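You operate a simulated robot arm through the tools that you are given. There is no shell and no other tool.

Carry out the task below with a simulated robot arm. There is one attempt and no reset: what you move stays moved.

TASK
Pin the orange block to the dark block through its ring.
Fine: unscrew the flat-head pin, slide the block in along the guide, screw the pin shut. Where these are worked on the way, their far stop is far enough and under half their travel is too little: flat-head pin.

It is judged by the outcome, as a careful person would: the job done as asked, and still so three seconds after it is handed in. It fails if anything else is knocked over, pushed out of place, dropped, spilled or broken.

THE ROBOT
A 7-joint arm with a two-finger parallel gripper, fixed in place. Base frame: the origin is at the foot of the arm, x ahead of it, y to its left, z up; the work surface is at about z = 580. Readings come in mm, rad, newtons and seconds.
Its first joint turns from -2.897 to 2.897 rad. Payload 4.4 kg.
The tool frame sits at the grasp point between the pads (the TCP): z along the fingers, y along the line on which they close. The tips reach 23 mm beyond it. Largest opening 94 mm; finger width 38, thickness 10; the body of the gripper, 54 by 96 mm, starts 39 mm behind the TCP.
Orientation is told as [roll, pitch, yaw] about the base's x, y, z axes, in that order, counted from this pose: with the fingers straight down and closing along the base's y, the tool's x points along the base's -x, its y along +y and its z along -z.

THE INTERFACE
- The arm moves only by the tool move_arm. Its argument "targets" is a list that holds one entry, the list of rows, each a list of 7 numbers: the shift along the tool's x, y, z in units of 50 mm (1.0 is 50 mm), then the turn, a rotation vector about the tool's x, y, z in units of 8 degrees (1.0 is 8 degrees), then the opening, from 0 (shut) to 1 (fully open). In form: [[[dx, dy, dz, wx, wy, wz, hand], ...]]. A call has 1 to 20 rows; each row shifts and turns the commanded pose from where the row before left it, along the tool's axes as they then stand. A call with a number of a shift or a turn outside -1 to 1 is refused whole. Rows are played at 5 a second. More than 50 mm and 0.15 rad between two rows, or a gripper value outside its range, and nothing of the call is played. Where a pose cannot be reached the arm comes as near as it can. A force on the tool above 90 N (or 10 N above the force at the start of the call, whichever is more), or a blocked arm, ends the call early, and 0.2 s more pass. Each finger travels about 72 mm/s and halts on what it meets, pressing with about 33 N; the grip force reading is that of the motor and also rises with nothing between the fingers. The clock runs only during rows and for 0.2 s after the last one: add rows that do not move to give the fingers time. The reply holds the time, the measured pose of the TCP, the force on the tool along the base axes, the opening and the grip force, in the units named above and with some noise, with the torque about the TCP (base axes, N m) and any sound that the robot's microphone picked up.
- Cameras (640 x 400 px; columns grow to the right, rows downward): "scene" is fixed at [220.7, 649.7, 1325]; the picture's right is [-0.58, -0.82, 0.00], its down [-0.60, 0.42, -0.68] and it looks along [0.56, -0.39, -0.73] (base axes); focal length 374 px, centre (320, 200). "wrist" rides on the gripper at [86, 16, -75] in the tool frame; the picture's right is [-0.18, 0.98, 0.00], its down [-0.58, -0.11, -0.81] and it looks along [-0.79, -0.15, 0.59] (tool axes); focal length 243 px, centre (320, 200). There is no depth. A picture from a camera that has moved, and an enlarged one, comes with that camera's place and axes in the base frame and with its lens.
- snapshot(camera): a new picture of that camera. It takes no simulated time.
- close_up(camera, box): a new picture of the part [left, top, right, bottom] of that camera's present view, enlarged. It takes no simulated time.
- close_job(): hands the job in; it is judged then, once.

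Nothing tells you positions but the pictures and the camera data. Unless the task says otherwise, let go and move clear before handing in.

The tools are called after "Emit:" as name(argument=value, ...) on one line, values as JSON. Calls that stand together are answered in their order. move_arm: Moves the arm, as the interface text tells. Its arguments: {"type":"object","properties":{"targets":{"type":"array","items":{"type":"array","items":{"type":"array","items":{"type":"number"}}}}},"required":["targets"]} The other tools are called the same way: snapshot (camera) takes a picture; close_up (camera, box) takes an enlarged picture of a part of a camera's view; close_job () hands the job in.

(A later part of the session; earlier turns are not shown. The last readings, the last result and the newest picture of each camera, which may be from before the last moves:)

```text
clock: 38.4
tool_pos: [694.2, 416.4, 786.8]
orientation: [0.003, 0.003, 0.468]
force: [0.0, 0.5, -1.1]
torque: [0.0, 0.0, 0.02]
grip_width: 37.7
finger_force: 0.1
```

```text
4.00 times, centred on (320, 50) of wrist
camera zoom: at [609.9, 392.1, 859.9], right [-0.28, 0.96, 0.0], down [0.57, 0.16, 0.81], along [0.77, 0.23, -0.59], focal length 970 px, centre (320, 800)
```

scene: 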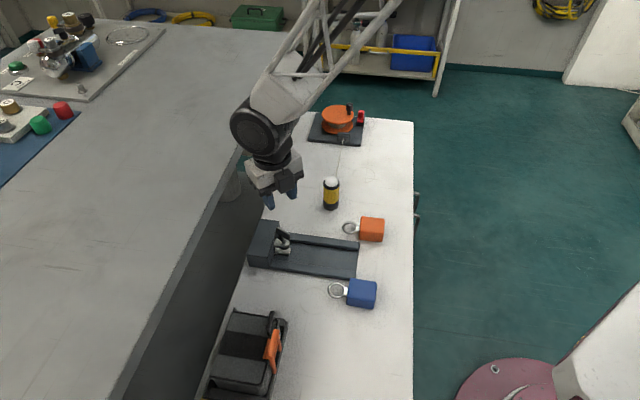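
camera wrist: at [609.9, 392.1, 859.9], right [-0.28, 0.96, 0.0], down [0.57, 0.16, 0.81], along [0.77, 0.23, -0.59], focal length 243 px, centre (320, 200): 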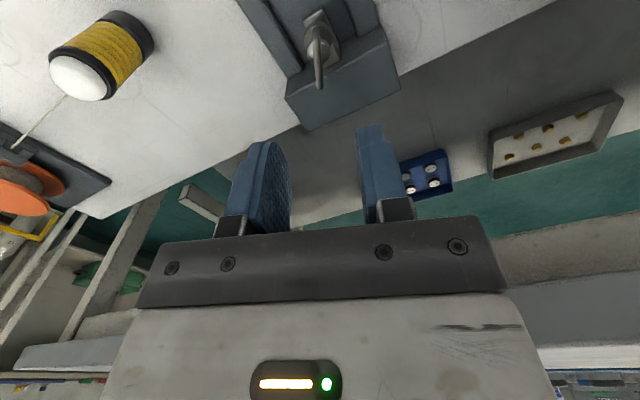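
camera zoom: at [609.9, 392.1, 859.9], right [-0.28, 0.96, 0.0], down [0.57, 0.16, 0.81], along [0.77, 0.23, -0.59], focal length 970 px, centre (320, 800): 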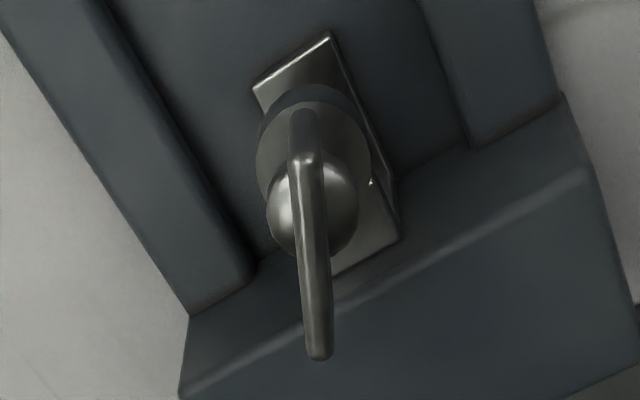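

I'll align yaw to the head at about 22°, centre on it, and descend for the second grip.

Emit:
move_arm(targets=[[[0, 0, 0, 0, 0, 0.56, 0.3], [-0.058, -0.037, 0, 0, 0, 0, 0.3], [0, 0, 0.6, 0, 0, 0, 0.3], [0, 0, 0.6, 0, 0, 0, 0.3], [0, 0, 0.6, 0, 0, 0, 0.3], [0, 0, 0.4, 0, 0, 0, 0.3], [0, 0, 0.14, 0, 0, 0, 0.3], [0, 0, 0, 0, 0, 0, 0.3]]])

Emit:
close_up(camera="wrist", box=[240, 60, 420, 220])

```text
clock: 40.2
tool_pos: [698.4, 413.7, 669.5]
orientation: [0.003, 0.004, 0.392]
force: [0.0, 0.8, 0.6]
torque: [0.01, -0.01, 0.01]
grip_width: 28.1
finger_force: 0.0
```

```text
2.50 times, centred on (330, 140) of wrist
camera zoom: at [611.9, 397.5, 742.8], right [-0.2, 0.98, 0.0], down [0.58, 0.12, 0.81], along [0.79, 0.17, -0.59], focal length 606 px, centre (295, 350)
```

zoom: 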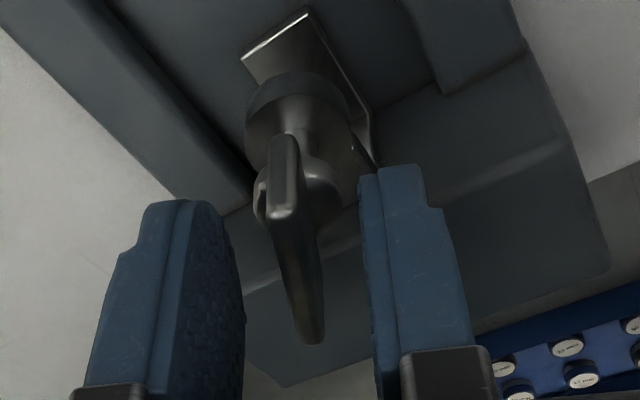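

Emit:
move_arm(targets=[[[0, 0, 0, 0, 0, 0, 0], [0, 0, 0, 0, 0, 0, 0], [0, 0, 0, 0, 0, 0, 0]]])

```text
clock: 41.0
tool_pos: [697.3, 415.0, 669.8]
orientation: [0.003, 0.002, 0.393]
force: [-9.5, 18.8, -0.5]
torque: [0.09, 0.12, 0.01]
grip_width: 5.3
finger_force: 44.9
```

Emit:
move_arm(targets=[[[0, 0.01, 0, 0, 0, -0.5, 0], [0, 0, -0.008, 0, 0, -0.7, 0], [0, 0, -0.008, 0, 0, -0.7, 0], [0, 0, -0.008, 0, 0, -0.7, 0], [0, 0, 0, 0, 0, 0, 0]]])

```text
clock: 42.2
tool_pos: [696.9, 415.2, 670.2]
orientation: [0.002, 0.0, 0.757]
force: [-6.8, -6.4, 10.5]
torque: [-0.65, 0.64, 0.0]
grip_width: 5.5
finger_force: 45.1
```

Emit:
move_arm(targets=[[[0, 0, -0.008, 0, 0, -0.7, 0], [0, 0, -0.008, 0, 0, -0.7, 0], [0, 0, -0.008, 0, 0, -0.7, 0], [0, 0, -0.008, 0, 0, -0.7, 0], [0, 0, 0, 0, 0, 0, 0]]])

Emit:
close_up(camera="wrist", box=[240, 60, 420, 220])

```text
clock: 43.4
tool_pos: [697.9, 415.3, 672.6]
orientation: [0.003, 0.0, 1.147]
force: [14.4, -22.8, -2.5]
torque: [-0.5, -0.05, -0.03]
grip_width: 5.7
finger_force: 44.8
```

```text
2.50 times, centred on (330, 140) of wrist
camera zoom: at [647.6, 343.8, 745.5], right [-0.82, 0.57, 0.0], down [0.34, 0.48, 0.81], along [0.46, 0.66, -0.59], focal length 606 px, centre (295, 350)
```

zoom: 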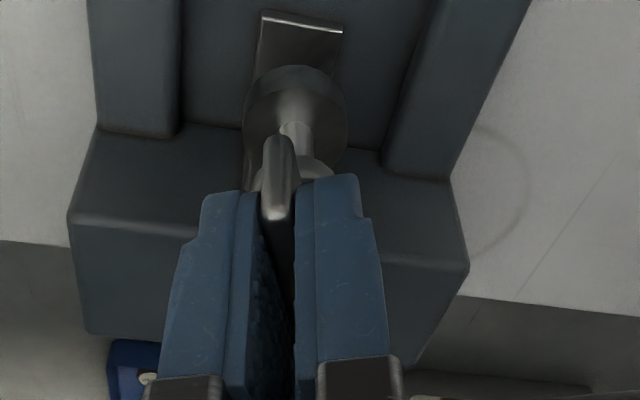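

Emit:
move_arm(targets=[[[0, 0, -0.007, 0, 0, -0.7, 0], [0, 0, -0.008, 0, 0, -0.7, 0], [0, 0, -0.008, 0, 0, -0.7, 0], [0, 0, -0.008, 0, 0, -0.7, 0], [0, 0, 0, 0, 0, 0, 0]]])

```text
clock: 44.6
tool_pos: [698.1, 414.9, 673.9]
orientation: [0.003, 0.0, 1.538]
force: [17.4, -29.3, -5.3]
torque: [-0.34, -0.25, 0.05]
grip_width: 5.7
finger_force: 45.2
```

Emit:
move_arm(targets=[[[0.01, -0.006, -0.007, 0, 0, -0.7, 0], [0, 0, -0.008, 0, 0, -0.7, 0], [0, 0, -0.008, 0, 0, -0.7, 0], [0, 0, -0.008, 0, 0, -0.7, 0], [0, 0, 0, 0, 0, 0, 0]]])

```text
clock: 45.8
tool_pos: [697.1, 415.3, 675.2]
orientation: [0.001, -0.002, 1.928]
force: [20.4, 6.3, -15.8]
torque: [0.37, -0.12, 0.08]
grip_width: 5.7
finger_force: 44.8
```

Emit:
move_arm(targets=[[[0, 0, -0.003, 0, 0, -0.5, 0], [0, 0, -0.005, 0, 0, -0.5, 0], [0, 0, -0.006, 0, 0, -0.5, 0], [0, 0, 0, 0, 0, 0, 0]]])

Emit:
close_up(camera="wrist", box=[240, 60, 420, 220])

Emit:
close_up(camera="scene", box=[240, 200, 320, 270])

```text
clock: 46.8
tool_pos: [698.1, 414.9, 676.1]
orientation: [0.0, 0.0, 2.138]
force: [19.1, 1.3, -5.0]
torque: [-0.09, -0.27, 0.01]
grip_width: 5.7
finger_force: 45.0
```

```text
2.50 times, centred on (330, 140) of wrist
camera zoom: at [730.9, 334.6, 749.1], right [-0.93, -0.37, 0.0], down [-0.22, 0.55, 0.81], along [-0.3, 0.75, -0.59], focal length 606 px, centre (295, 350)
```

zoom: 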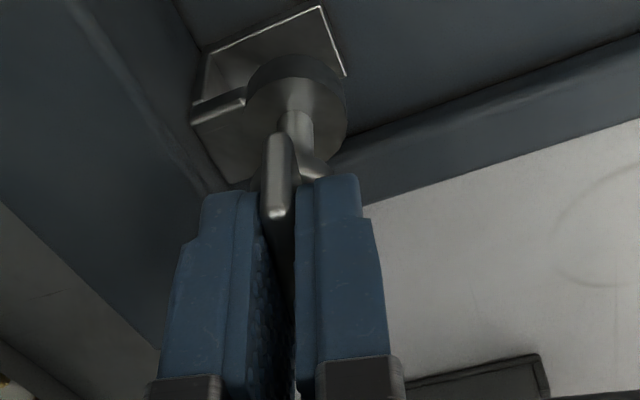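

```text
5.71 times, centred on (280, 235) of scene
camera zoom: at [220.7, 649.7, 1325.0], right [-0.58, -0.82, 0.0], down [-0.6, 0.42, -0.68], along [0.56, -0.39, -0.73], focal length 2140 px, centre (549, 0)
```

zoom: 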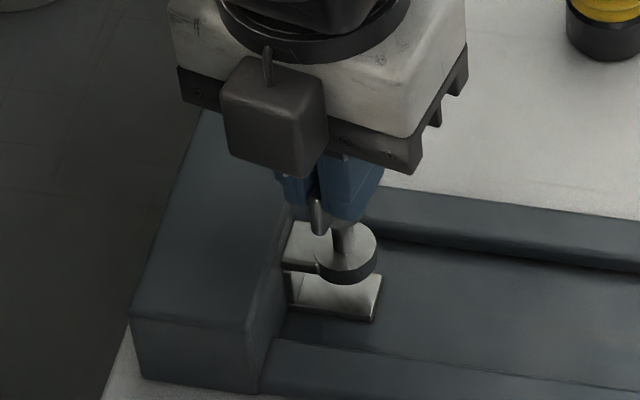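

Emit:
move_arm(targets=[[[0, -0.006, -0.007, 0, 0, -0.7, 0], [0, 0, -0.008, 0, 0, -0.7, 0], [0, 0, -0.007, 0, 0, -0.7, 0], [0, 0, -0.007, 0, 0, -0.7, 0], [0, 0, 0, 0, 0, 0, 0]]])

```text
clock: 48.0
tool_pos: [697.6, 414.5, 676.9]
orientation: [0.0, 0.0, 2.528]
force: [21.6, 17.8, -18.5]
torque: [0.37, -0.04, -1.84]
grip_width: 10.5
finger_force: 45.2
```

Torque jumped to −1.8 N·m and the fingers were pried apart, so the far stop is reached after roughly one full turn. I'll back off slightly, release and lift.

Emit:
move_arm(targets=[[[0, 0, 0, 0, 0, 0.7, 0], [0, 0, 0, 0, 0, 0.7, 0.1], [0, 0, 0, 0, 0, 0, 0.35], [0, 0, 0, 0, 0, 0, 0.35], [0, 0, 0, 0, 0, 0, 0.35], [0, 0, -0.5, 0, 0, 0, 0.35], [0, 0, -0.8, 0, 0, 0, 0.35], [0, 0, -0.8, 0, 0, 0, 0.35], [0, 0, -0.5, 0, 0, 0, 0.35]]])

Emit:
close_up(camera="scene", box=[240, 200, 320, 270])

Emit:
snapshot(camera="wrist")

```text
clock: 50.0
tool_pos: [698.7, 415.2, 807.1]
orientation: [0.0, -0.001, 2.333]
force: [-0.1, 0.3, 0.1]
torque: [0.0, -0.05, 0.01]
grip_width: 32.9
finger_force: 0.0
```

```text
5.71 times, centred on (280, 235) of scene
camera zoom: at [220.7, 649.7, 1325.0], right [-0.58, -0.82, 0.0], down [-0.6, 0.42, -0.68], along [0.56, -0.39, -0.73], focal length 2140 px, centre (549, 0)
```

zoom: 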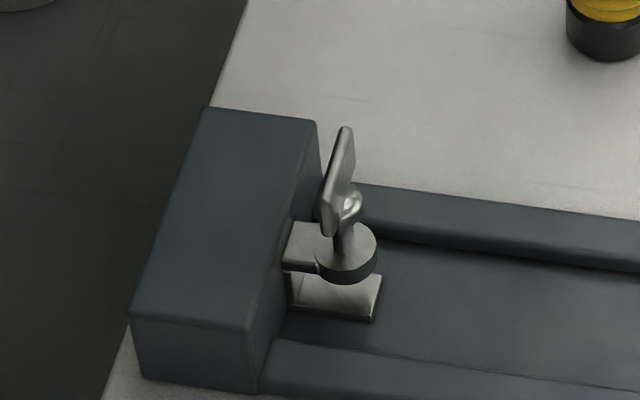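

```text
taken
camera wrist: at [746.6, 342.8, 880.1], right [-0.84, -0.55, 0.0], down [-0.32, 0.5, 0.81], along [-0.44, 0.68, -0.59], focal length 243 px, centre (320, 200)
```

wrist: 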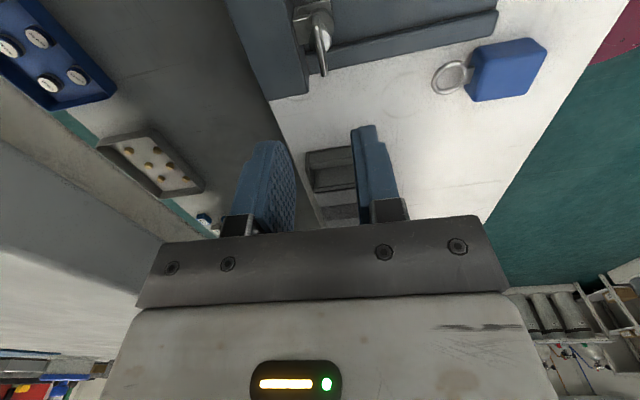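

The pin is raised at its far stop. I'll inspect the clevis gap and the orange block.

Emit:
close_up(camera="scene", box=[270, 220, 300, 260])

Emit:
close_up(camera="scene", box=[330, 200, 400, 260])

```text
10.00 times, centred on (285, 240) of scene
camera zoom: at [220.7, 649.7, 1325.0], right [-0.58, -0.82, 0.0], down [-0.6, 0.42, -0.68], along [0.56, -0.39, -0.73], focal length 3744 px, centre (670, -200)
```

zoom: 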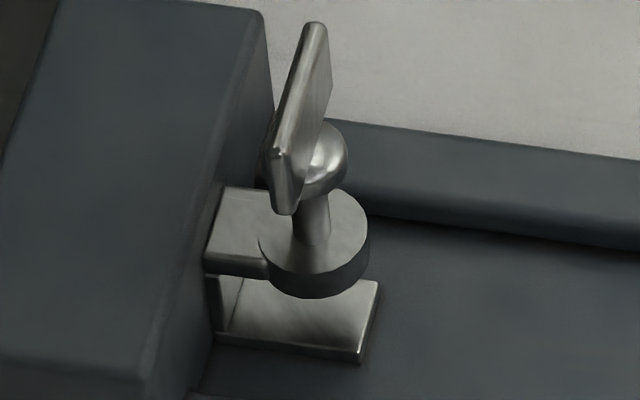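

```text
6.67 times, centred on (365, 230) of scene
camera zoom: at [220.7, 649.7, 1325.0], right [-0.58, -0.82, 0.0], down [-0.6, 0.42, -0.68], along [0.56, -0.39, -0.73], focal length 2496 px, centre (20, 0)
```

zoom: 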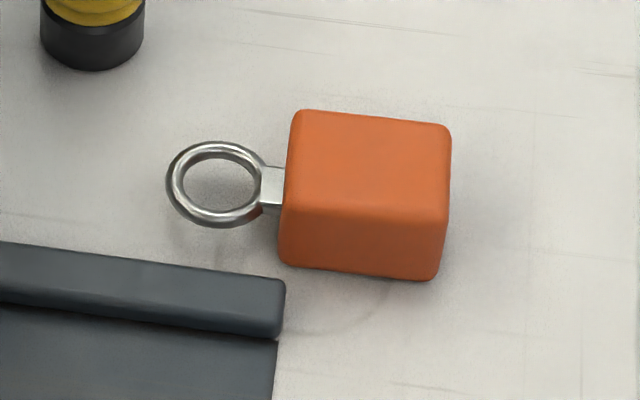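

The gap is open: the collar is above and the bare lower plate below. Next I need good measurements of the guide and orange block, so I'll zoom on the guide and move the wrist to look along it.

Emit:
close_up(camera="scene", box=[330, 230, 370, 290])

Emit:
close_up(camera="scene", box=[240, 220, 370, 290])

```text
6.67 times, centred on (350, 260) of scene
camera zoom: at [220.7, 649.7, 1325.0], right [-0.58, -0.82, 0.0], down [-0.6, 0.42, -0.68], along [0.56, -0.39, -0.73], focal length 2496 px, centre (120, -200)
```

zoom: 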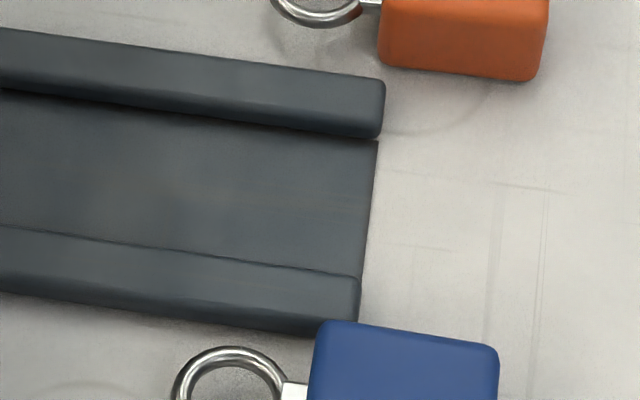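

```text
4.92 times, centred on (305, 255) of scene
camera zoom: at [220.7, 649.7, 1325.0], right [-0.58, -0.82, 0.0], down [-0.6, 0.42, -0.68], along [0.56, -0.39, -0.73], focal length 1843 px, centre (394, -71)
```

zoom: 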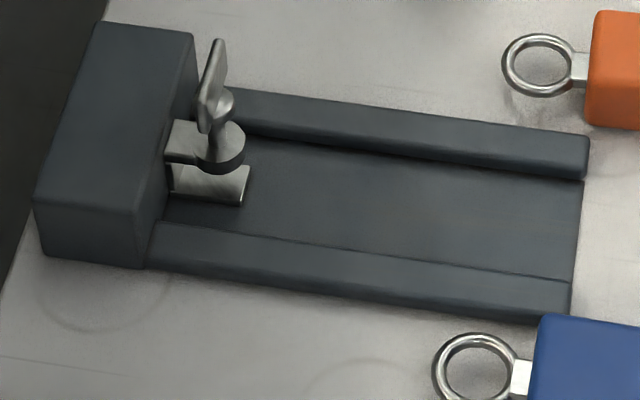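

Measurements so far: rail tops at z ≈ 597, channel much wider than the block. The orange block is about 57 × 46 × 34 mm, centred near (621, 210), with its ring toward the fixture. I'll turn the hand to about 48° and hover above it.

Emit:
move_arm(targets=[[[0, 0, 0, 0, 0, 0.974, 0.9], [0, 0, 0, 0, 0, 0.974, 0.9], [0, 0, 0, 0, 0, 0.974, 0.9], [0, 0, 0, 0, 0, 0.974, 0.9], [0, 0, 0, 0, 0, 0.974, 0.9], [0, 0, 0, 0, 0, 0.974, 0.9], [0, 0, 0, 0, 0, 0.974, 0.9], [0, 0, 0, 0, 0, 0.974, 0.9], [0, 0, 0, 0, 0, 0.974, 0.9], [0, 0, 0, 0, 0, 0.974, 0.9], [0, 0, 0, 0, 0, 0.974, 0.9], [0.818, -0.317, 0.148, 0, 0, 0, 0.9], [0.818, -0.317, 0.148, 0, 0, 0, 0.9], [0.818, -0.317, 0.148, 0, 0, 0, 0.9], [0.818, -0.317, 0.148, 0, 0, 0, 0.9], [0.818, -0.317, 0.148, 0, 0, 0, 0.9], [0, 0, 0, 0, 0, 0, 0.9]]])

Emit:
snapshot(camera="wrist")

Emit:
close_up(camera="wrist", box=[240, 0, 400, 120])

```text
clock: 53.6
tool_pos: [617.7, 208.9, 770.8]
orientation: [0.001, 0.0, 0.835]
force: [0.4, 0.0, 0.6]
torque: [0.0, -0.02, 0.02]
grip_width: 84.8
finger_force: 0.1
```

```text
taken
camera wrist: at [547.6, 156.1, 843.9], right [-0.61, 0.8, 0.0], down [0.47, 0.36, 0.81], along [0.64, 0.49, -0.59], focal length 243 px, centre (320, 200)
```

wrist: 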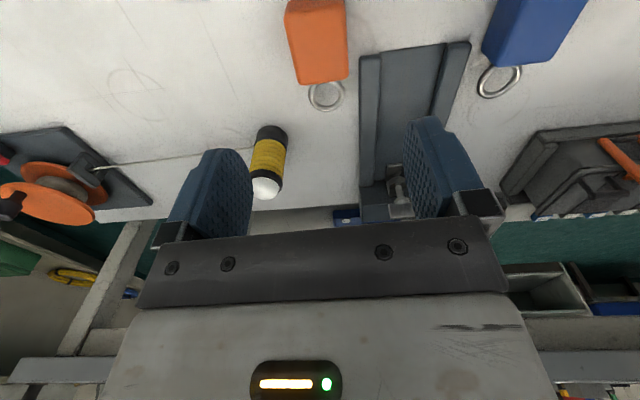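

```text
3.33 times, centred on (320, 60) of wrist
camera zoom: at [547.6, 156.1, 843.9], right [-0.61, 0.8, 0.0], down [0.47, 0.36, 0.81], along [0.64, 0.49, -0.59], focal length 809 px, centre (320, 667)
```

zoom: 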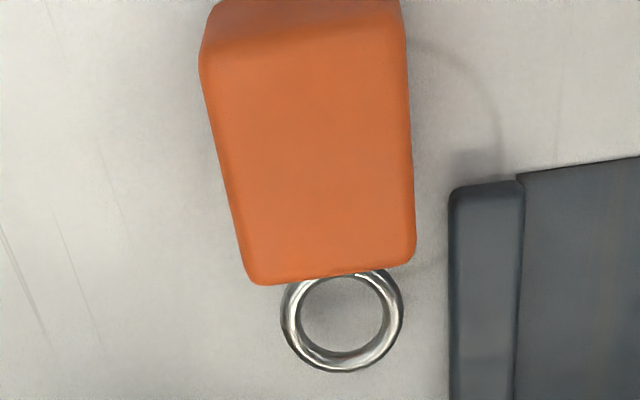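

Emit:
close_up(camera="wrist", box=[320, 30, 500, 230])

```text
2.00 times, centred on (410, 130) of wrist
camera zoom: at [547.6, 156.1, 843.9], right [-0.61, 0.8, 0.0], down [0.47, 0.36, 0.81], along [0.64, 0.49, -0.59], focal length 485 px, centre (140, 340)
```

zoom: 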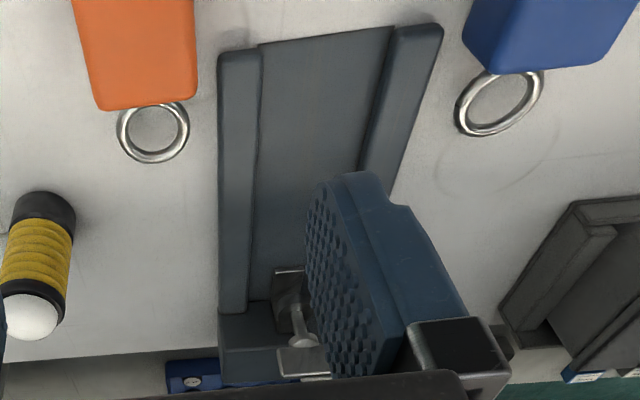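

The block and guide both lie at about 44.9°. I'll align yaw, offset the grip about 8 mm toward the block's rear to stay clear of the guide's end, and descend.

Emit:
move_arm(targets=[[[0, 0, 0, 0, 0, 0.37, 0.64], [0.05, -0.018, 0, 0, 0, 0, 0.64], [0, 0, 0.7, 0, 0, 0, 0.64], [0, 0, 0.7, 0, 0, 0, 0.64], [0, 0, 0.7, 0, 0, 0, 0.64], [0, 0, 0.3, 0, 0, 0, 0.64], [0, 0, 0, 0, 0, 0, 0.64]]])

Emit:
snapshot(camera="wrist")

Emit:
close_up(camera="scene", box=[310, 180, 420, 270])

```text
clock: 55.2
tool_pos: [616.1, 206.4, 650.7]
orientation: [0.002, -0.001, 0.786]
force: [0.0, 0.2, 0.2]
torque: [-0.01, -0.01, 0.01]
grip_width: 60.3
finger_force: 0.0
```

```text
taken
camera wrist: at [544.8, 159.1, 724.2], right [-0.56, 0.83, 0.0], down [0.49, 0.33, 0.81], along [0.66, 0.46, -0.59], focal length 243 px, centre (320, 200)
```

wrist: 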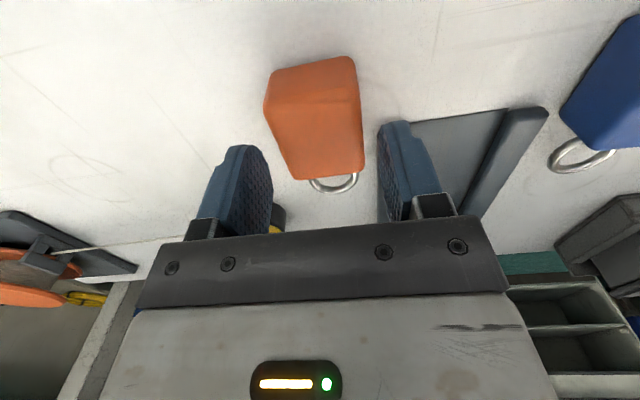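

```text
4.44 times, centred on (365, 225) of scene
camera zoom: at [220.7, 649.7, 1325.0], right [-0.58, -0.82, 0.0], down [-0.6, 0.42, -0.68], along [0.56, -0.39, -0.73], focal length 1664 px, centre (120, 89)
```

zoom: 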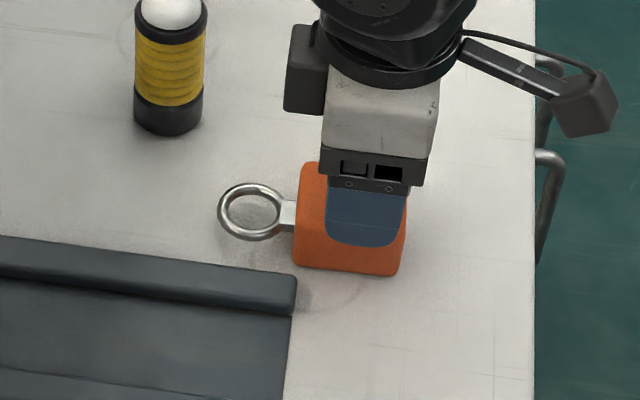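

The block is centred between the fingers. I'll descend the last 30 mm and close.

Emit:
move_arm(targets=[[[0, 0, 0.3, 0, 0, 0, 0.64], [0, 0, 0.3, 0, 0, 0, 0.64], [0, 0, 0, 0, 0, 0, 0.64], [0, 0, 0, 0, 0, 0, 0.3], [0, 0, 0, 0, 0, 0, 0.3], [0, 0, 0, 0, 0, 0, 0.3], [0, 0, 0, 0, 0, 0, 0.3]]])

Emit:
close_up(camera="scene", box=[310, 180, 420, 270])

Emit:
snapshot(camera="wrist")

```text
clock: 56.8
tool_pos: [617.3, 207.6, 619.4]
orientation: [0.002, 0.001, 0.785]
force: [4.1, -1.3, 0.2]
torque: [-0.04, -0.31, -0.06]
grip_width: 50.0
finger_force: 32.9
```

```text
4.44 times, centred on (365, 225) of scene
camera zoom: at [220.7, 649.7, 1325.0], right [-0.58, -0.82, 0.0], down [-0.6, 0.42, -0.68], along [0.56, -0.39, -0.73], focal length 1664 px, centre (120, 89)
```

zoom: 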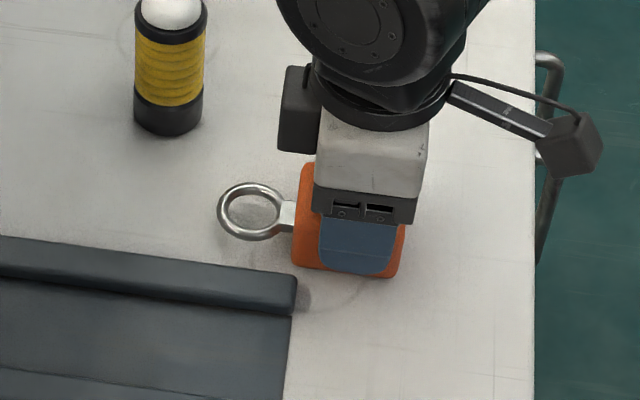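

```text
taken
camera wrist: at [545.6, 159.7, 693.5], right [-0.56, 0.83, 0.0], down [0.49, 0.33, 0.81], along [0.66, 0.46, -0.59], focal length 243 px, centre (320, 200)
```

wrist: 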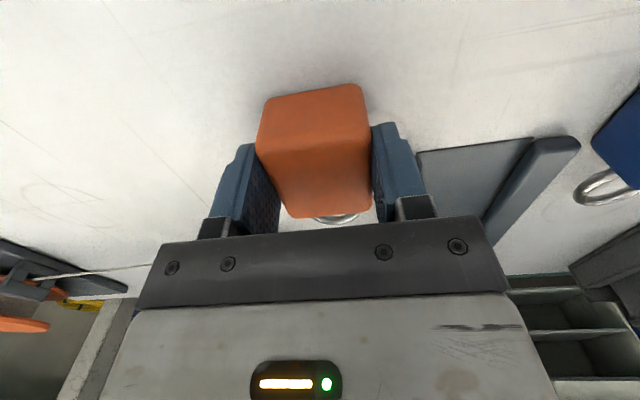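

The block is gripped, 50 mm wide. I'll lift it and carry it over the guide, centred on the guide axis with the ring short of the clevis.

Emit:
move_arm(targets=[[[0, 0, -0.2, 0, 0, 0, 0.3], [0, 0, -0.4, 0, 0, 0, 0.3], [0, 0, -0.6, 0, 0, 0, 0.3], [0, 0, 0, 0, 0, 0, 0.3]]])

Emit:
close_up(camera="scene", box=[310, 160, 420, 250])

```text
clock: 57.8
tool_pos: [618.5, 208.3, 681.9]
orientation: [0.001, 0.003, 0.786]
force: [-1.1, 0.3, -12.7]
torque: [-0.09, 0.07, 0.02]
grip_width: 49.8
finger_force: 33.4
```

```text
4.44 times, centred on (365, 205) of scene
camera zoom: at [220.7, 649.7, 1325.0], right [-0.58, -0.82, 0.0], down [-0.6, 0.42, -0.68], along [0.56, -0.39, -0.73], focal length 1664 px, centre (120, 178)
```

zoom: 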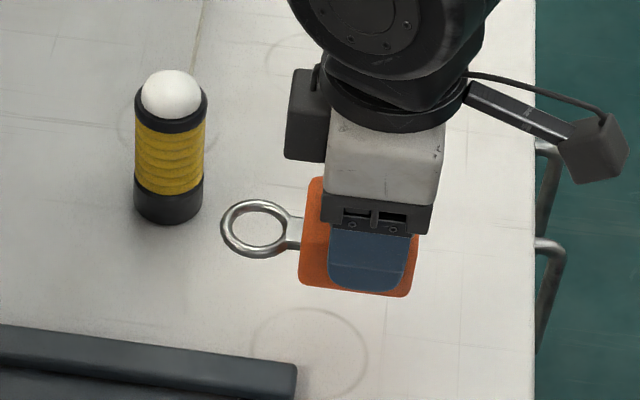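

The block is lifted securely, weighing about 12.7 N. I'll carry it over the guide.

Emit:
move_arm(targets=[[[-0.24, 0.23, 0, 0, 0, 0, 0.3], [-0.48, 0.456, 0, 0, 0, 0, 0.3], [-0.48, 0.456, 0, 0, 0, 0, 0.3], [-0.48, 0.456, 0, 0, 0, 0, 0.3], [-0.232, 0.218, 0, 0, 0, 0, 0.3], [0, 0, 0, 0, 0, 0, 0.3]]])

Emit:
snapshot(camera="wrist")

Emit:
close_up(camera="scene", box=[240, 190, 380, 290])

```text
clock: 59.2
tool_pos: [619.7, 340.0, 679.9]
orientation: [0.001, 0.0, 0.785]
force: [0.0, -0.3, -12.1]
torque: [-0.05, 0.05, 0.05]
grip_width: 49.9
finger_force: 33.2
```

```text
taken
camera wrist: at [547.9, 292.3, 754.6], right [-0.56, 0.83, 0.0], down [0.49, 0.33, 0.81], along [0.66, 0.46, -0.59], focal length 243 px, centre (320, 200)
```

wrist: 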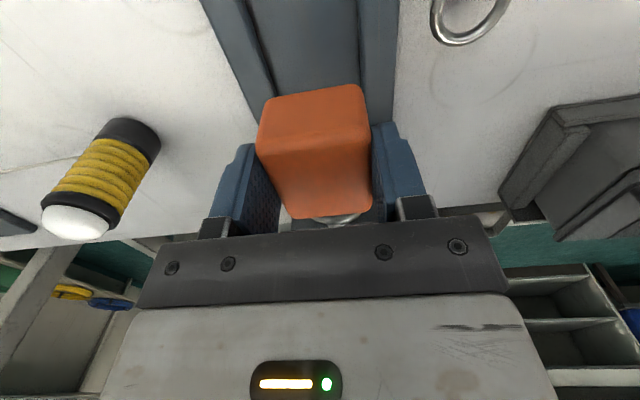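

```text
4.00 times, centred on (310, 240) of scene
camera zoom: at [220.7, 649.7, 1325.0], right [-0.58, -0.82, 0.0], down [-0.6, 0.42, -0.68], along [0.56, -0.39, -0.73], focal length 1498 px, centre (360, 40)
```

zoom: 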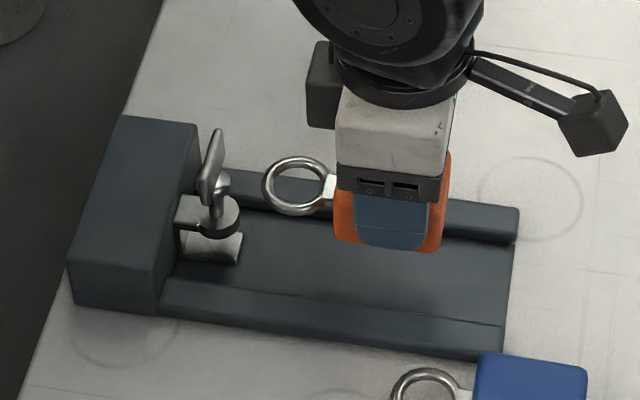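

Emit:
close_up(camera="wrist", box=[190, 0, 430, 120])

```text
2.67 times, centred on (310, 60) of wrist
camera zoom: at [547.9, 292.3, 754.6], right [-0.56, 0.83, 0.0], down [0.49, 0.33, 0.81], along [0.66, 0.46, -0.59], focal length 647 px, centre (347, 573)
```

zoom: 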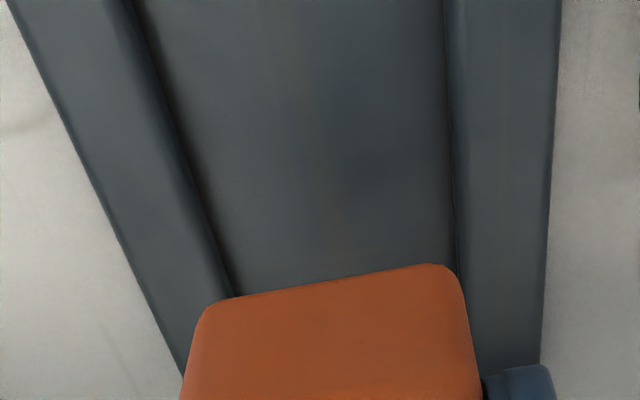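

The hand is parallel to the guide, which is centred within about 1 mm. I'll shift slightly and lower the block into the channel.

Emit:
move_arm(targets=[[[0, -0.014, 0.3, 0, 0, 0, 0.3], [0, 0, 0.4, 0, 0, 0, 0.3], [0, 0, 0.2, 0, 0, 0, 0.3], [0, 0, 0.1, 0, 0, 0, 0.3], [0, 0, 0, 0, 0, 0, 0.3]]])

Emit:
close_up(camera="scene", box=[240, 190, 380, 290])

```text
clock: 60.4
tool_pos: [621.9, 339.4, 632.3]
orientation: [0.002, 0.0, 0.786]
force: [-0.4, 0.4, -12.7]
torque: [-0.05, 0.05, 0.01]
grip_width: 49.8
finger_force: 33.1
```

```text
4.00 times, centred on (310, 240) of scene
camera zoom: at [220.7, 649.7, 1325.0], right [-0.58, -0.82, 0.0], down [-0.6, 0.42, -0.68], along [0.56, -0.39, -0.73], focal length 1498 px, centre (360, 40)
```

zoom: 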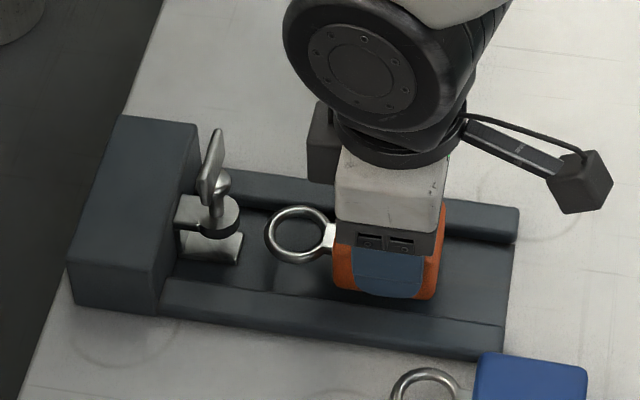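

Emit:
move_arm(targets=[[[0, 0, 0.02, 0, 0, 0, 0.3], [0, 0, 0.02, 0, 0, 0, 0.3], [0, 0, 0.02, 0, 0, 0, 0.3], [0, 0, 0, 0, 0, 0, 0.3]]])

```text
clock: 61.4
tool_pos: [622.4, 338.6, 628.2]
orientation: [0.0, 0.001, 0.786]
force: [0.3, 0.0, -12.6]
torque: [-0.07, 0.06, -0.02]
grip_width: 49.9
finger_force: 32.7
```

Emit:
move_arm(targets=[[[0, 0, 0.02, 0, 0, 0, 0.3], [0, 0, 0, 0, 0, 0, 0.3]]])

Emit:
close_up(camera="scene", box=[270, 220, 360, 280])

```text
clock: 62.0
tool_pos: [622.9, 339.7, 626.9]
orientation: [0.002, -0.001, 0.785]
force: [-0.1, 0.3, -12.4]
torque: [-0.07, 0.09, -0.01]
grip_width: 50.1
finger_force: 33.3
```

```text
6.67 times, centred on (315, 250) of scene
camera zoom: at [220.7, 649.7, 1325.0], right [-0.58, -0.82, 0.0], down [-0.6, 0.42, -0.68], along [0.56, -0.39, -0.73], focal length 2496 px, centre (353, -133)
```

zoom: 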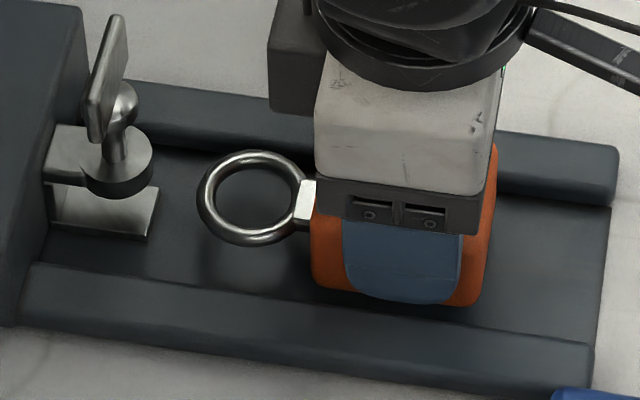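

Emit:
move_arm(targets=[[[0, 0, 0.02, 0, 0, 0, 0.3], [0, 0, 0, 0, 0, 0, 0.3]]])

```text
clock: 62.6
tool_pos: [622.2, 339.8, 625.6]
orientation: [0.001, 0.0, 0.785]
force: [-1.1, -0.5, -13.9]
torque: [-0.07, 0.05, -0.01]
grip_width: 49.8
finger_force: 33.8
```

Emit:
move_arm(targets=[[[0, 0, 0.02, 0, 0, 0, 0.3], [0, 0, 0, 0, 0, 0, 0.3]]])

```text
clock: 63.2
tool_pos: [621.7, 339.4, 625.1]
orientation: [0.002, 0.001, 0.787]
force: [0.1, -0.2, -12.8]
torque: [-0.11, 0.09, 0.01]
grip_width: 49.8
finger_force: 33.2
```

Emit:
move_arm(targets=[[[0, 0, 0.02, 0, 0, 0, 0.3], [0, 0, 0, 0, 0, 0, 0.3]]])

```text
clock: 63.8
tool_pos: [622.6, 339.9, 623.5]
orientation: [0.002, -0.001, 0.786]
force: [0.5, 0.7, -12.6]
torque: [-0.09, 0.03, 0.01]
grip_width: 50.0
finger_force: 32.7
```

Emit:
close_up(camera="scene", box=[295, 235, 355, 275])

Emit:
close_up(camera="wrist", box=[230, 60, 430, 240])

```text
10.00 times, centred on (325, 255) of scene
camera zoom: at [220.7, 649.7, 1325.0], right [-0.58, -0.82, 0.0], down [-0.6, 0.42, -0.68], along [0.56, -0.39, -0.73], focal length 3744 px, centre (270, -350)
```

zoom: 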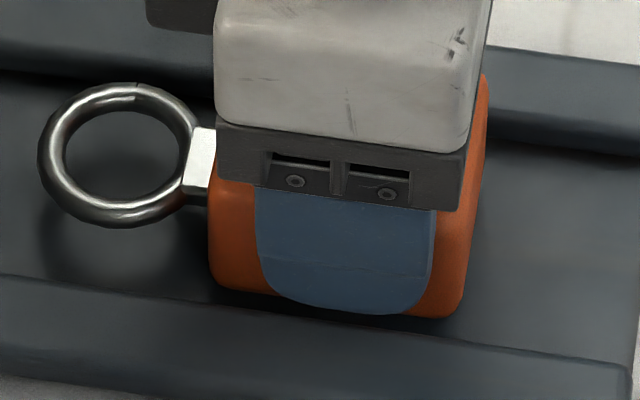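

```text
2.22 times, centred on (330, 150) of wrist
camera zoom: at [549.9, 290.4, 696.9], right [-0.56, 0.83, 0.0], down [0.49, 0.33, 0.81], along [0.66, 0.46, -0.59], focal length 539 px, centre (298, 311)
```

zoom: 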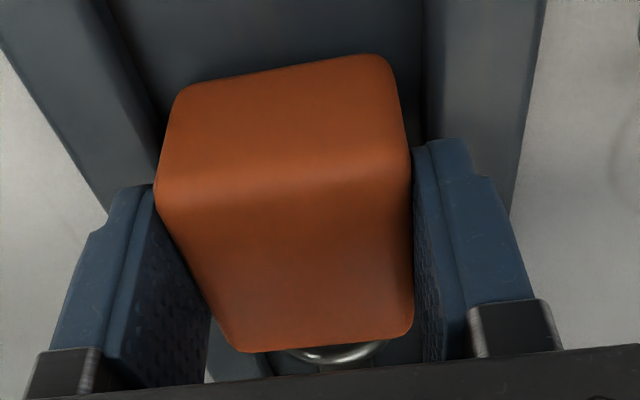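

Emit:
move_arm(targets=[[[0, 0, 0.02, 0, 0, 0, 0.3], [0, 0, 0, 0, 0, 0, 0.3]]])

```text
clock: 64.4
tool_pos: [622.4, 338.2, 622.1]
orientation: [0.002, 0.001, 0.786]
force: [-0.4, 1.0, -13.0]
torque: [-0.06, 0.02, 0.0]
grip_width: 49.9
finger_force: 32.4
```

Emit:
move_arm(targets=[[[0, 0, 0.016, 0, 0, 0, 0.3], [0, 0, 0, 0, 0, 0, 0.3]]])

```text
clock: 65.0
tool_pos: [622.2, 339.4, 622.1]
orientation: [0.003, -0.001, 0.784]
force: [1.0, 0.3, -12.3]
torque: [-0.08, 0.09, 0.01]
grip_width: 50.0
finger_force: 33.1
```

Emit:
move_arm(targets=[[[0, 0, 0.016, 0, 0, 0, 0.3], [0, 0, 0, 0, 0, 0, 0.3]]])

```text
clock: 65.6
tool_pos: [621.5, 339.8, 621.1]
orientation: [0.0, -0.001, 0.783]
force: [-0.4, 0.8, -12.4]
torque: [-0.09, 0.08, -0.02]
grip_width: 49.8
finger_force: 33.5
```

Emit:
move_arm(targets=[[[0, 0, 0.016, 0, 0, 0, 0.3], [0, 0, 0, 0, 0, 0, 0.3]]])

```text
clock: 66.2
tool_pos: [622.1, 339.3, 620.4]
orientation: [0.003, 0.0, 0.784]
force: [-1.1, 0.2, -8.3]
torque: [-0.02, -0.08, 0.01]
grip_width: 50.2
finger_force: 32.8
```

The block bottom has just touched the channel floor. I'll slide it forward along the guide in steps, watching forces.

Emit:
move_arm(targets=[[[-0.1, 0, 0, 0, 0, 0, 0.3], [-0.1, 0, 0, 0, 0, 0, 0.3], [-0.1, 0, 0, 0, 0, 0, 0.3], [0, 0, 0, 0, 0, 0, 0.3]]])

Emit:
close_up(camera="scene", box=[260, 215, 350, 275])

```text
clock: 67.2
tool_pos: [633.4, 349.2, 619.7]
orientation: [0.002, 0.001, 0.786]
force: [0.2, 0.1, -11.4]
torque: [-0.03, 0.06, 0.02]
grip_width: 49.8
finger_force: 33.1
```

```text
6.67 times, centred on (305, 245) of scene
camera zoom: at [220.7, 649.7, 1325.0], right [-0.58, -0.82, 0.0], down [-0.6, 0.42, -0.68], along [0.56, -0.39, -0.73], focal length 2496 px, centre (420, -100)
```

zoom: 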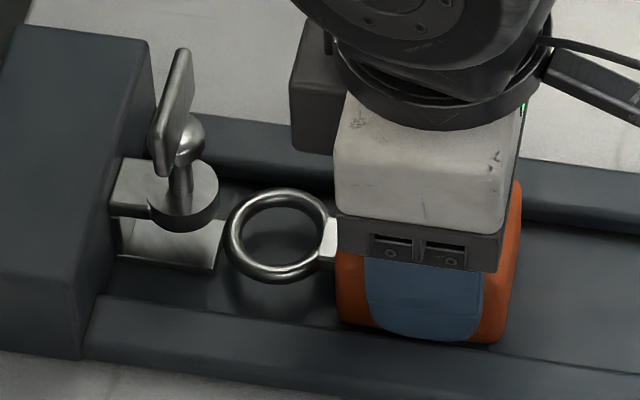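

The ring sits at z ≈ 595, and the gap spans about 583–605, so it will pass. I'll continue sliding in.

Emit:
move_arm(targets=[[[-0.1, 0, 0, 0, 0, 0, 0.3], [-0.1, 0, 0, 0, 0, 0, 0.3], [-0.1, 0, 0, 0, 0, 0, 0.3], [-0.1, 0, 0, 0, 0, 0, 0.3], [0, 0, 0, 0, 0, 0, 0.3]]])

Emit:
close_up(camera="scene", box=[260, 215, 350, 275])

```text
clock: 68.4
tool_pos: [647.4, 363.4, 620.1]
orientation: [0.001, 0.001, 0.785]
force: [-0.1, -0.1, -12.3]
torque: [-0.05, 0.05, 0.05]
grip_width: 49.9
finger_force: 33.2
```

```text
6.67 times, centred on (305, 245) of scene
camera zoom: at [220.7, 649.7, 1325.0], right [-0.58, -0.82, 0.0], down [-0.6, 0.42, -0.68], along [0.56, -0.39, -0.73], focal length 2496 px, centre (420, -100)
```

zoom: 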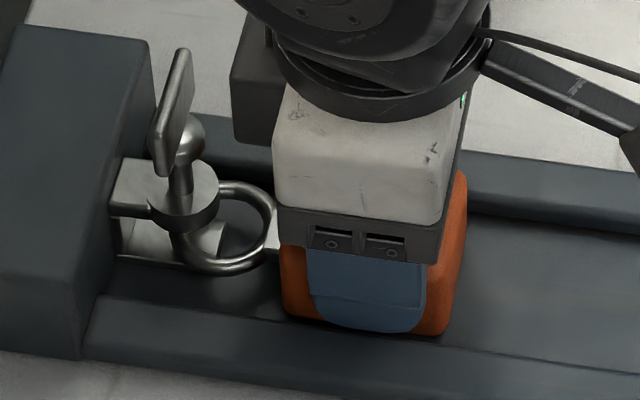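

Emit:
move_arm(targets=[[[-0.08, 0, 0, 0, 0, 0, 0.3], [-0.08, 0, 0, 0, 0, 0, 0.3], [-0.08, 0, 0, 0, 0, 0, 0.3], [0, 0, 0, 0, 0, 0, 0.3]]])

Emit:
close_up(camera="scene", box=[265, 220, 325, 260])

Emit:
snapshot(camera="wrist")

```text
clock: 69.4
tool_pos: [655.9, 371.3, 620.0]
orientation: [0.001, 0.002, 0.786]
force: [-0.3, -0.3, -11.8]
torque: [-0.07, 0.1, 0.01]
grip_width: 49.9
finger_force: 32.8
```

```text
10.00 times, centred on (295, 240) of scene
camera zoom: at [220.7, 649.7, 1325.0], right [-0.58, -0.82, 0.0], down [-0.6, 0.42, -0.68], along [0.56, -0.39, -0.73], focal length 3744 px, centre (570, -200)
```

zoom: 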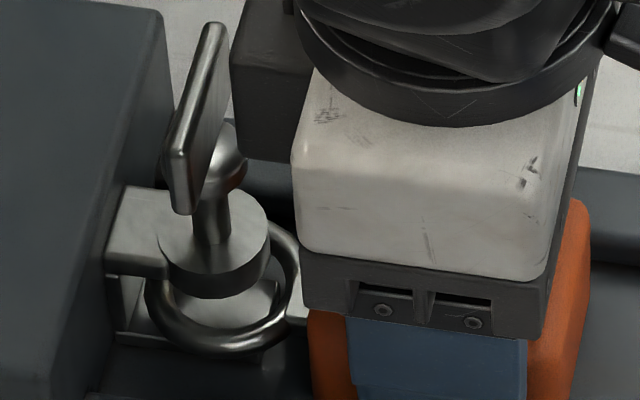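

```text
taken
camera wrist: at [583.0, 323.8, 693.6], right [-0.56, 0.83, 0.0], down [0.49, 0.33, 0.81], along [0.66, 0.46, -0.59], focal length 243 px, centre (320, 200)
```

wrist: 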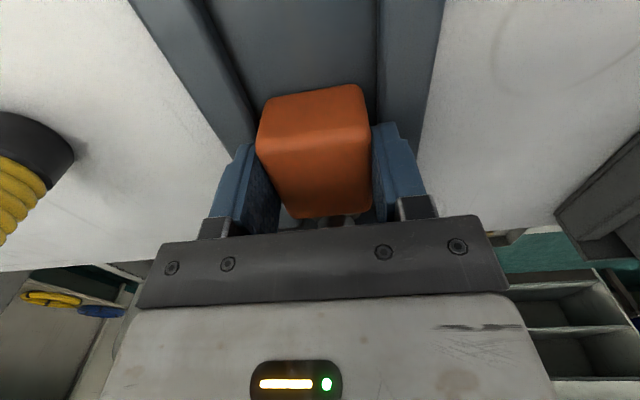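

The ring is now centred around the pin axis to within about 1.6 mm. I'll nudge forward 1.5 mm and lower lightly onto the floor before releasing.

Emit:
move_arm(targets=[[[-0.03, 0, 0, 0, 0, 0, 0.3], [0, 0, 0.01, 0, 0, 0, 0.3], [0, 0, 0, 0, 0, 0, 0.3]]])

```text
clock: 70.2
tool_pos: [656.1, 373.2, 619.5]
orientation: [0.003, -0.001, 0.786]
force: [-2.3, -2.5, -4.3]
torque: [-0.18, -0.21, -0.09]
grip_width: 49.9
finger_force: 33.4
```

Emit:
move_arm(targets=[[[0, 0, 0.008, 0, 0, 0, 0.3], [0, 0, 0, 0, 0, 0, 0.3]]])

Emit:
close_up(camera="scene", box=[265, 215, 340, 275])

```text
clock: 70.8
tool_pos: [656.1, 373.1, 619.9]
orientation: [0.002, 0.001, 0.784]
force: [-5.3, -3.8, 8.3]
torque: [-0.56, -0.09, -0.15]
grip_width: 50.2
finger_force: 32.8
```

```text
6.67 times, centred on (302, 245) of scene
camera zoom: at [220.7, 649.7, 1325.0], right [-0.58, -0.82, 0.0], down [-0.6, 0.42, -0.68], along [0.56, -0.39, -0.73], focal length 2496 px, centre (437, -100)
```

zoom: 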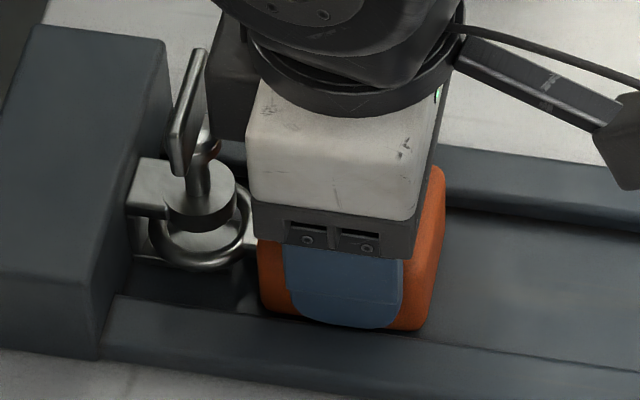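

The floor is supporting the block. I'll open the fingers and lift straight up.

Emit:
move_arm(targets=[[[0, 0, -0.012, 0, 0, 0, 0.6], [0, 0, 0, 0, 0, 0, 0.62], [0, 0, 0, 0, 0, 0, 0.62], [0, 0, -0.2, 0, 0, 0, 0.62], [0, 0, -0.5, 0, 0, 0, 0.62], [0, 0, -0.8, 0, 0, 0, 0.62], [0, 0, -0.8, 0, 0, 0, 0.62], [0, 0, -0.7, 0, 0, 0, 0.62]]])

Emit:
close_up(camera="scene", box=[265, 215, 340, 275])

Emit:
snapshot(camera="wrist")

```text
clock: 72.6
tool_pos: [657.0, 372.0, 771.3]
orientation: [0.002, 0.002, 0.786]
force: [0.0, -0.1, 0.2]
torque: [-0.03, 0.0, 0.01]
grip_width: 58.4
finger_force: 0.0
```

```text
6.67 times, centred on (302, 245) of scene
camera zoom: at [220.7, 649.7, 1325.0], right [-0.58, -0.82, 0.0], down [-0.6, 0.42, -0.68], along [0.56, -0.39, -0.73], focal length 2496 px, centre (437, -100)
```

zoom: 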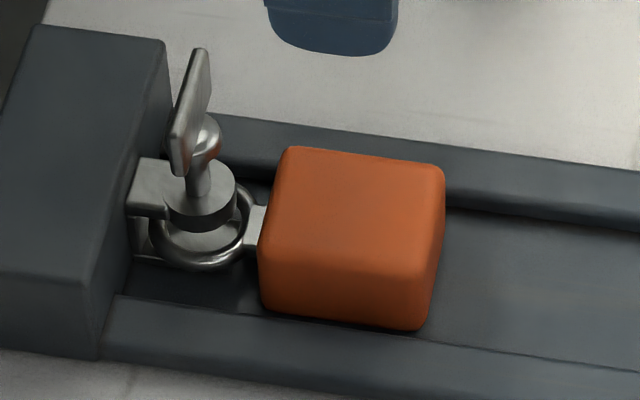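

```text
taken
camera wrist: at [584.7, 323.6, 843.4], right [-0.56, 0.83, 0.0], down [0.49, 0.33, 0.81], along [0.66, 0.46, -0.59], focal length 243 px, centre (320, 200)
```

wrist: 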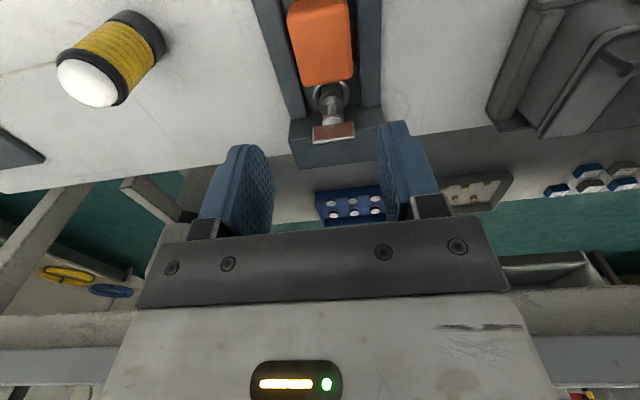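

The block is in place with its ring inside the clevis. I'll check the ring's position relative to the pin closely.

Emit:
close_up(camera="scene", box=[270, 220, 310, 255])

Emit:
close_up(camera="wrist", box=[270, 50, 400, 170])

```text
11.43 times, centred on (290, 238) of scene
camera zoom: at [220.7, 649.7, 1325.0], right [-0.58, -0.82, 0.0], down [-0.6, 0.42, -0.68], along [0.56, -0.39, -0.73], focal length 4279 px, centre (663, -229)
```

zoom: 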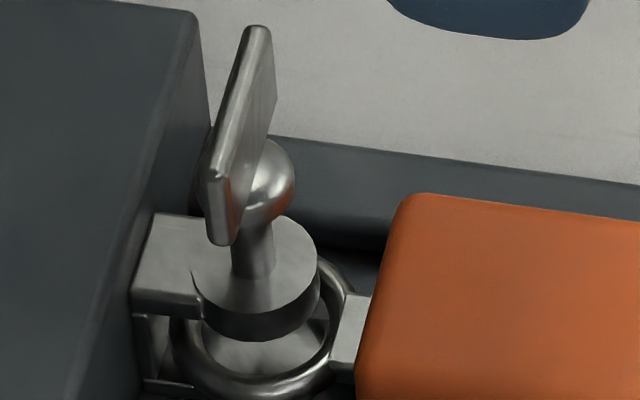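

```text
3.33 times, centred on (335, 110) of wrist
camera zoom: at [584.7, 323.6, 843.4], right [-0.56, 0.83, 0.0], down [0.49, 0.33, 0.81], along [0.66, 0.46, -0.59], focal length 809 px, centre (270, 500)
```

zoom: 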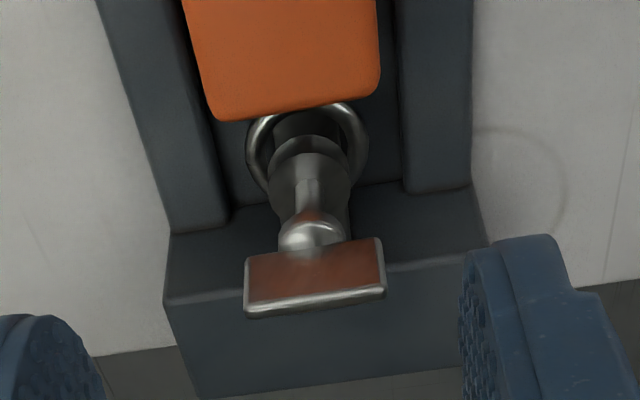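

The ring is centred around the pin axis. The head plate is now at about 138°, so I'll position over the pin at that yaw for the clockwise screwing.

Emit:
move_arm(targets=[[[-0.585, 0.013, 0, 0, 0, 0, 0.4], [-0.585, 0.013, 0, 0, 0, 0, 0.3], [0, 0, 0, 0, 0, -0.966, 0.3], [0, 0, 0, 0, 0, -0.966, 0.3], [0, 0, 0, 0, 0, -0.966, 0.3], [0, 0, 0, 0, 0, -0.966, 0.3], [0, 0, 0, 0, 0, -0.966, 0.3], [0, 0, 0, 0, 0, -0.966, 0.3], [0, 0, 0, 0, 0, -0.966, 0.3], [0, 0, 0, 0, 0, -0.966, 0.3], [0, 0, 0, 0, 0, -0.966, 0.3], [0, 0, 0, 0, 0, -0.966, 0.3], [0, 0, 0, 0, 0, -0.966, 0.3], [0, 0, 0, 0, 0, -0.966, 0.3], [0, 0, 0, 0, 0, 0, 0.3]]])

Emit:
snapshot(camera="wrist")

Emit:
close_up(camera="wrist", box=[270, 0, 390, 110])

```text
clock: 75.8
tool_pos: [696.0, 416.0, 769.7]
orientation: [0.0, -0.002, 2.404]
force: [0.1, -0.5, -0.7]
torque: [0.0, 0.02, 0.02]
grip_width: 28.3
finger_force: 0.0
```

```text
taken
camera wrist: at [750.1, 347.4, 843.2], right [-0.8, -0.6, 0.0], down [-0.36, 0.47, 0.81], along [-0.49, 0.64, -0.59], focal length 243 px, centre (320, 200)
```

wrist: 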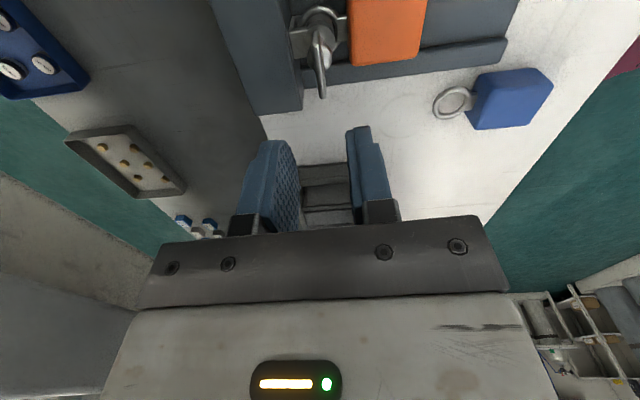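

```text
3.64 times, centred on (330, 55) of wrist
camera zoom: at [750.1, 347.4, 843.2], right [-0.8, -0.6, 0.0], down [-0.36, 0.47, 0.81], along [-0.49, 0.64, -0.59], focal length 882 px, centre (284, 727)
```

zoom: 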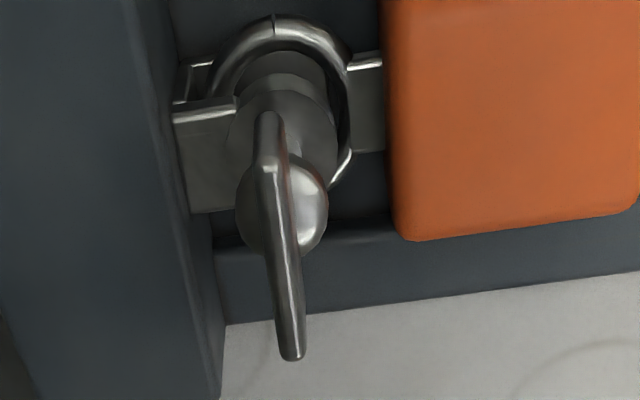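

The plate is about 4° off my yaw. I'll correct that and descend to grip height.

Emit:
move_arm(targets=[[[0, 0, 0, 0, 0, 0.45, 0.3], [0, 0, 0.6, 0, 0, 0, 0.3], [0, 0, 0.6, 0, 0, 0, 0.3], [0, 0, 0.4, 0, 0, 0, 0.3], [0, 0, 0.25, 0, 0, 0, 0.3], [0, 0, 0, 0, 0, 0, 0.3]]])

Emit:
close_up(camera="wrist", box=[240, 60, 420, 220])

```text
clock: 77.2
tool_pos: [697.8, 416.9, 676.7]
orientation: [-0.001, -0.001, 2.342]
force: [0.6, 0.2, -0.6]
torque: [-0.01, 0.0, 0.0]
grip_width: 28.3
finger_force: 0.1
```

```text
2.50 times, centred on (330, 140) of wrist
camera zoom: at [746.1, 344.2, 750.3], right [-0.83, -0.55, 0.0], down [-0.33, 0.49, 0.81], along [-0.45, 0.67, -0.59], focal length 606 px, centre (295, 350)
```

zoom: 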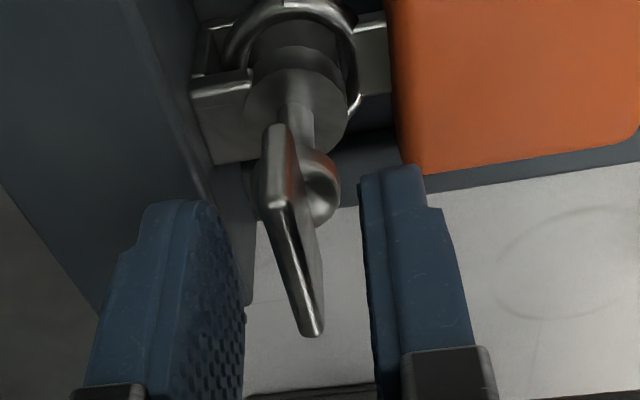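

Emit:
move_arm(targets=[[[0, 0, 0, 0, 0, -0.2, 0.3], [0, 0, 0, 0, 0, 0, 0], [0, 0, 0, 0, 0, 0, 0], [0, 0, 0, 0, 0, 0, 0], [0, 0, 0, 0, 0, 0, 0]]])

```text
clock: 78.4
tool_pos: [697.4, 414.7, 677.2]
orientation: [-0.001, 0.0, 2.367]
force: [-3.3, -4.1, 1.8]
torque: [-0.04, 0.02, -0.55]
grip_width: 5.4
finger_force: 45.1
```

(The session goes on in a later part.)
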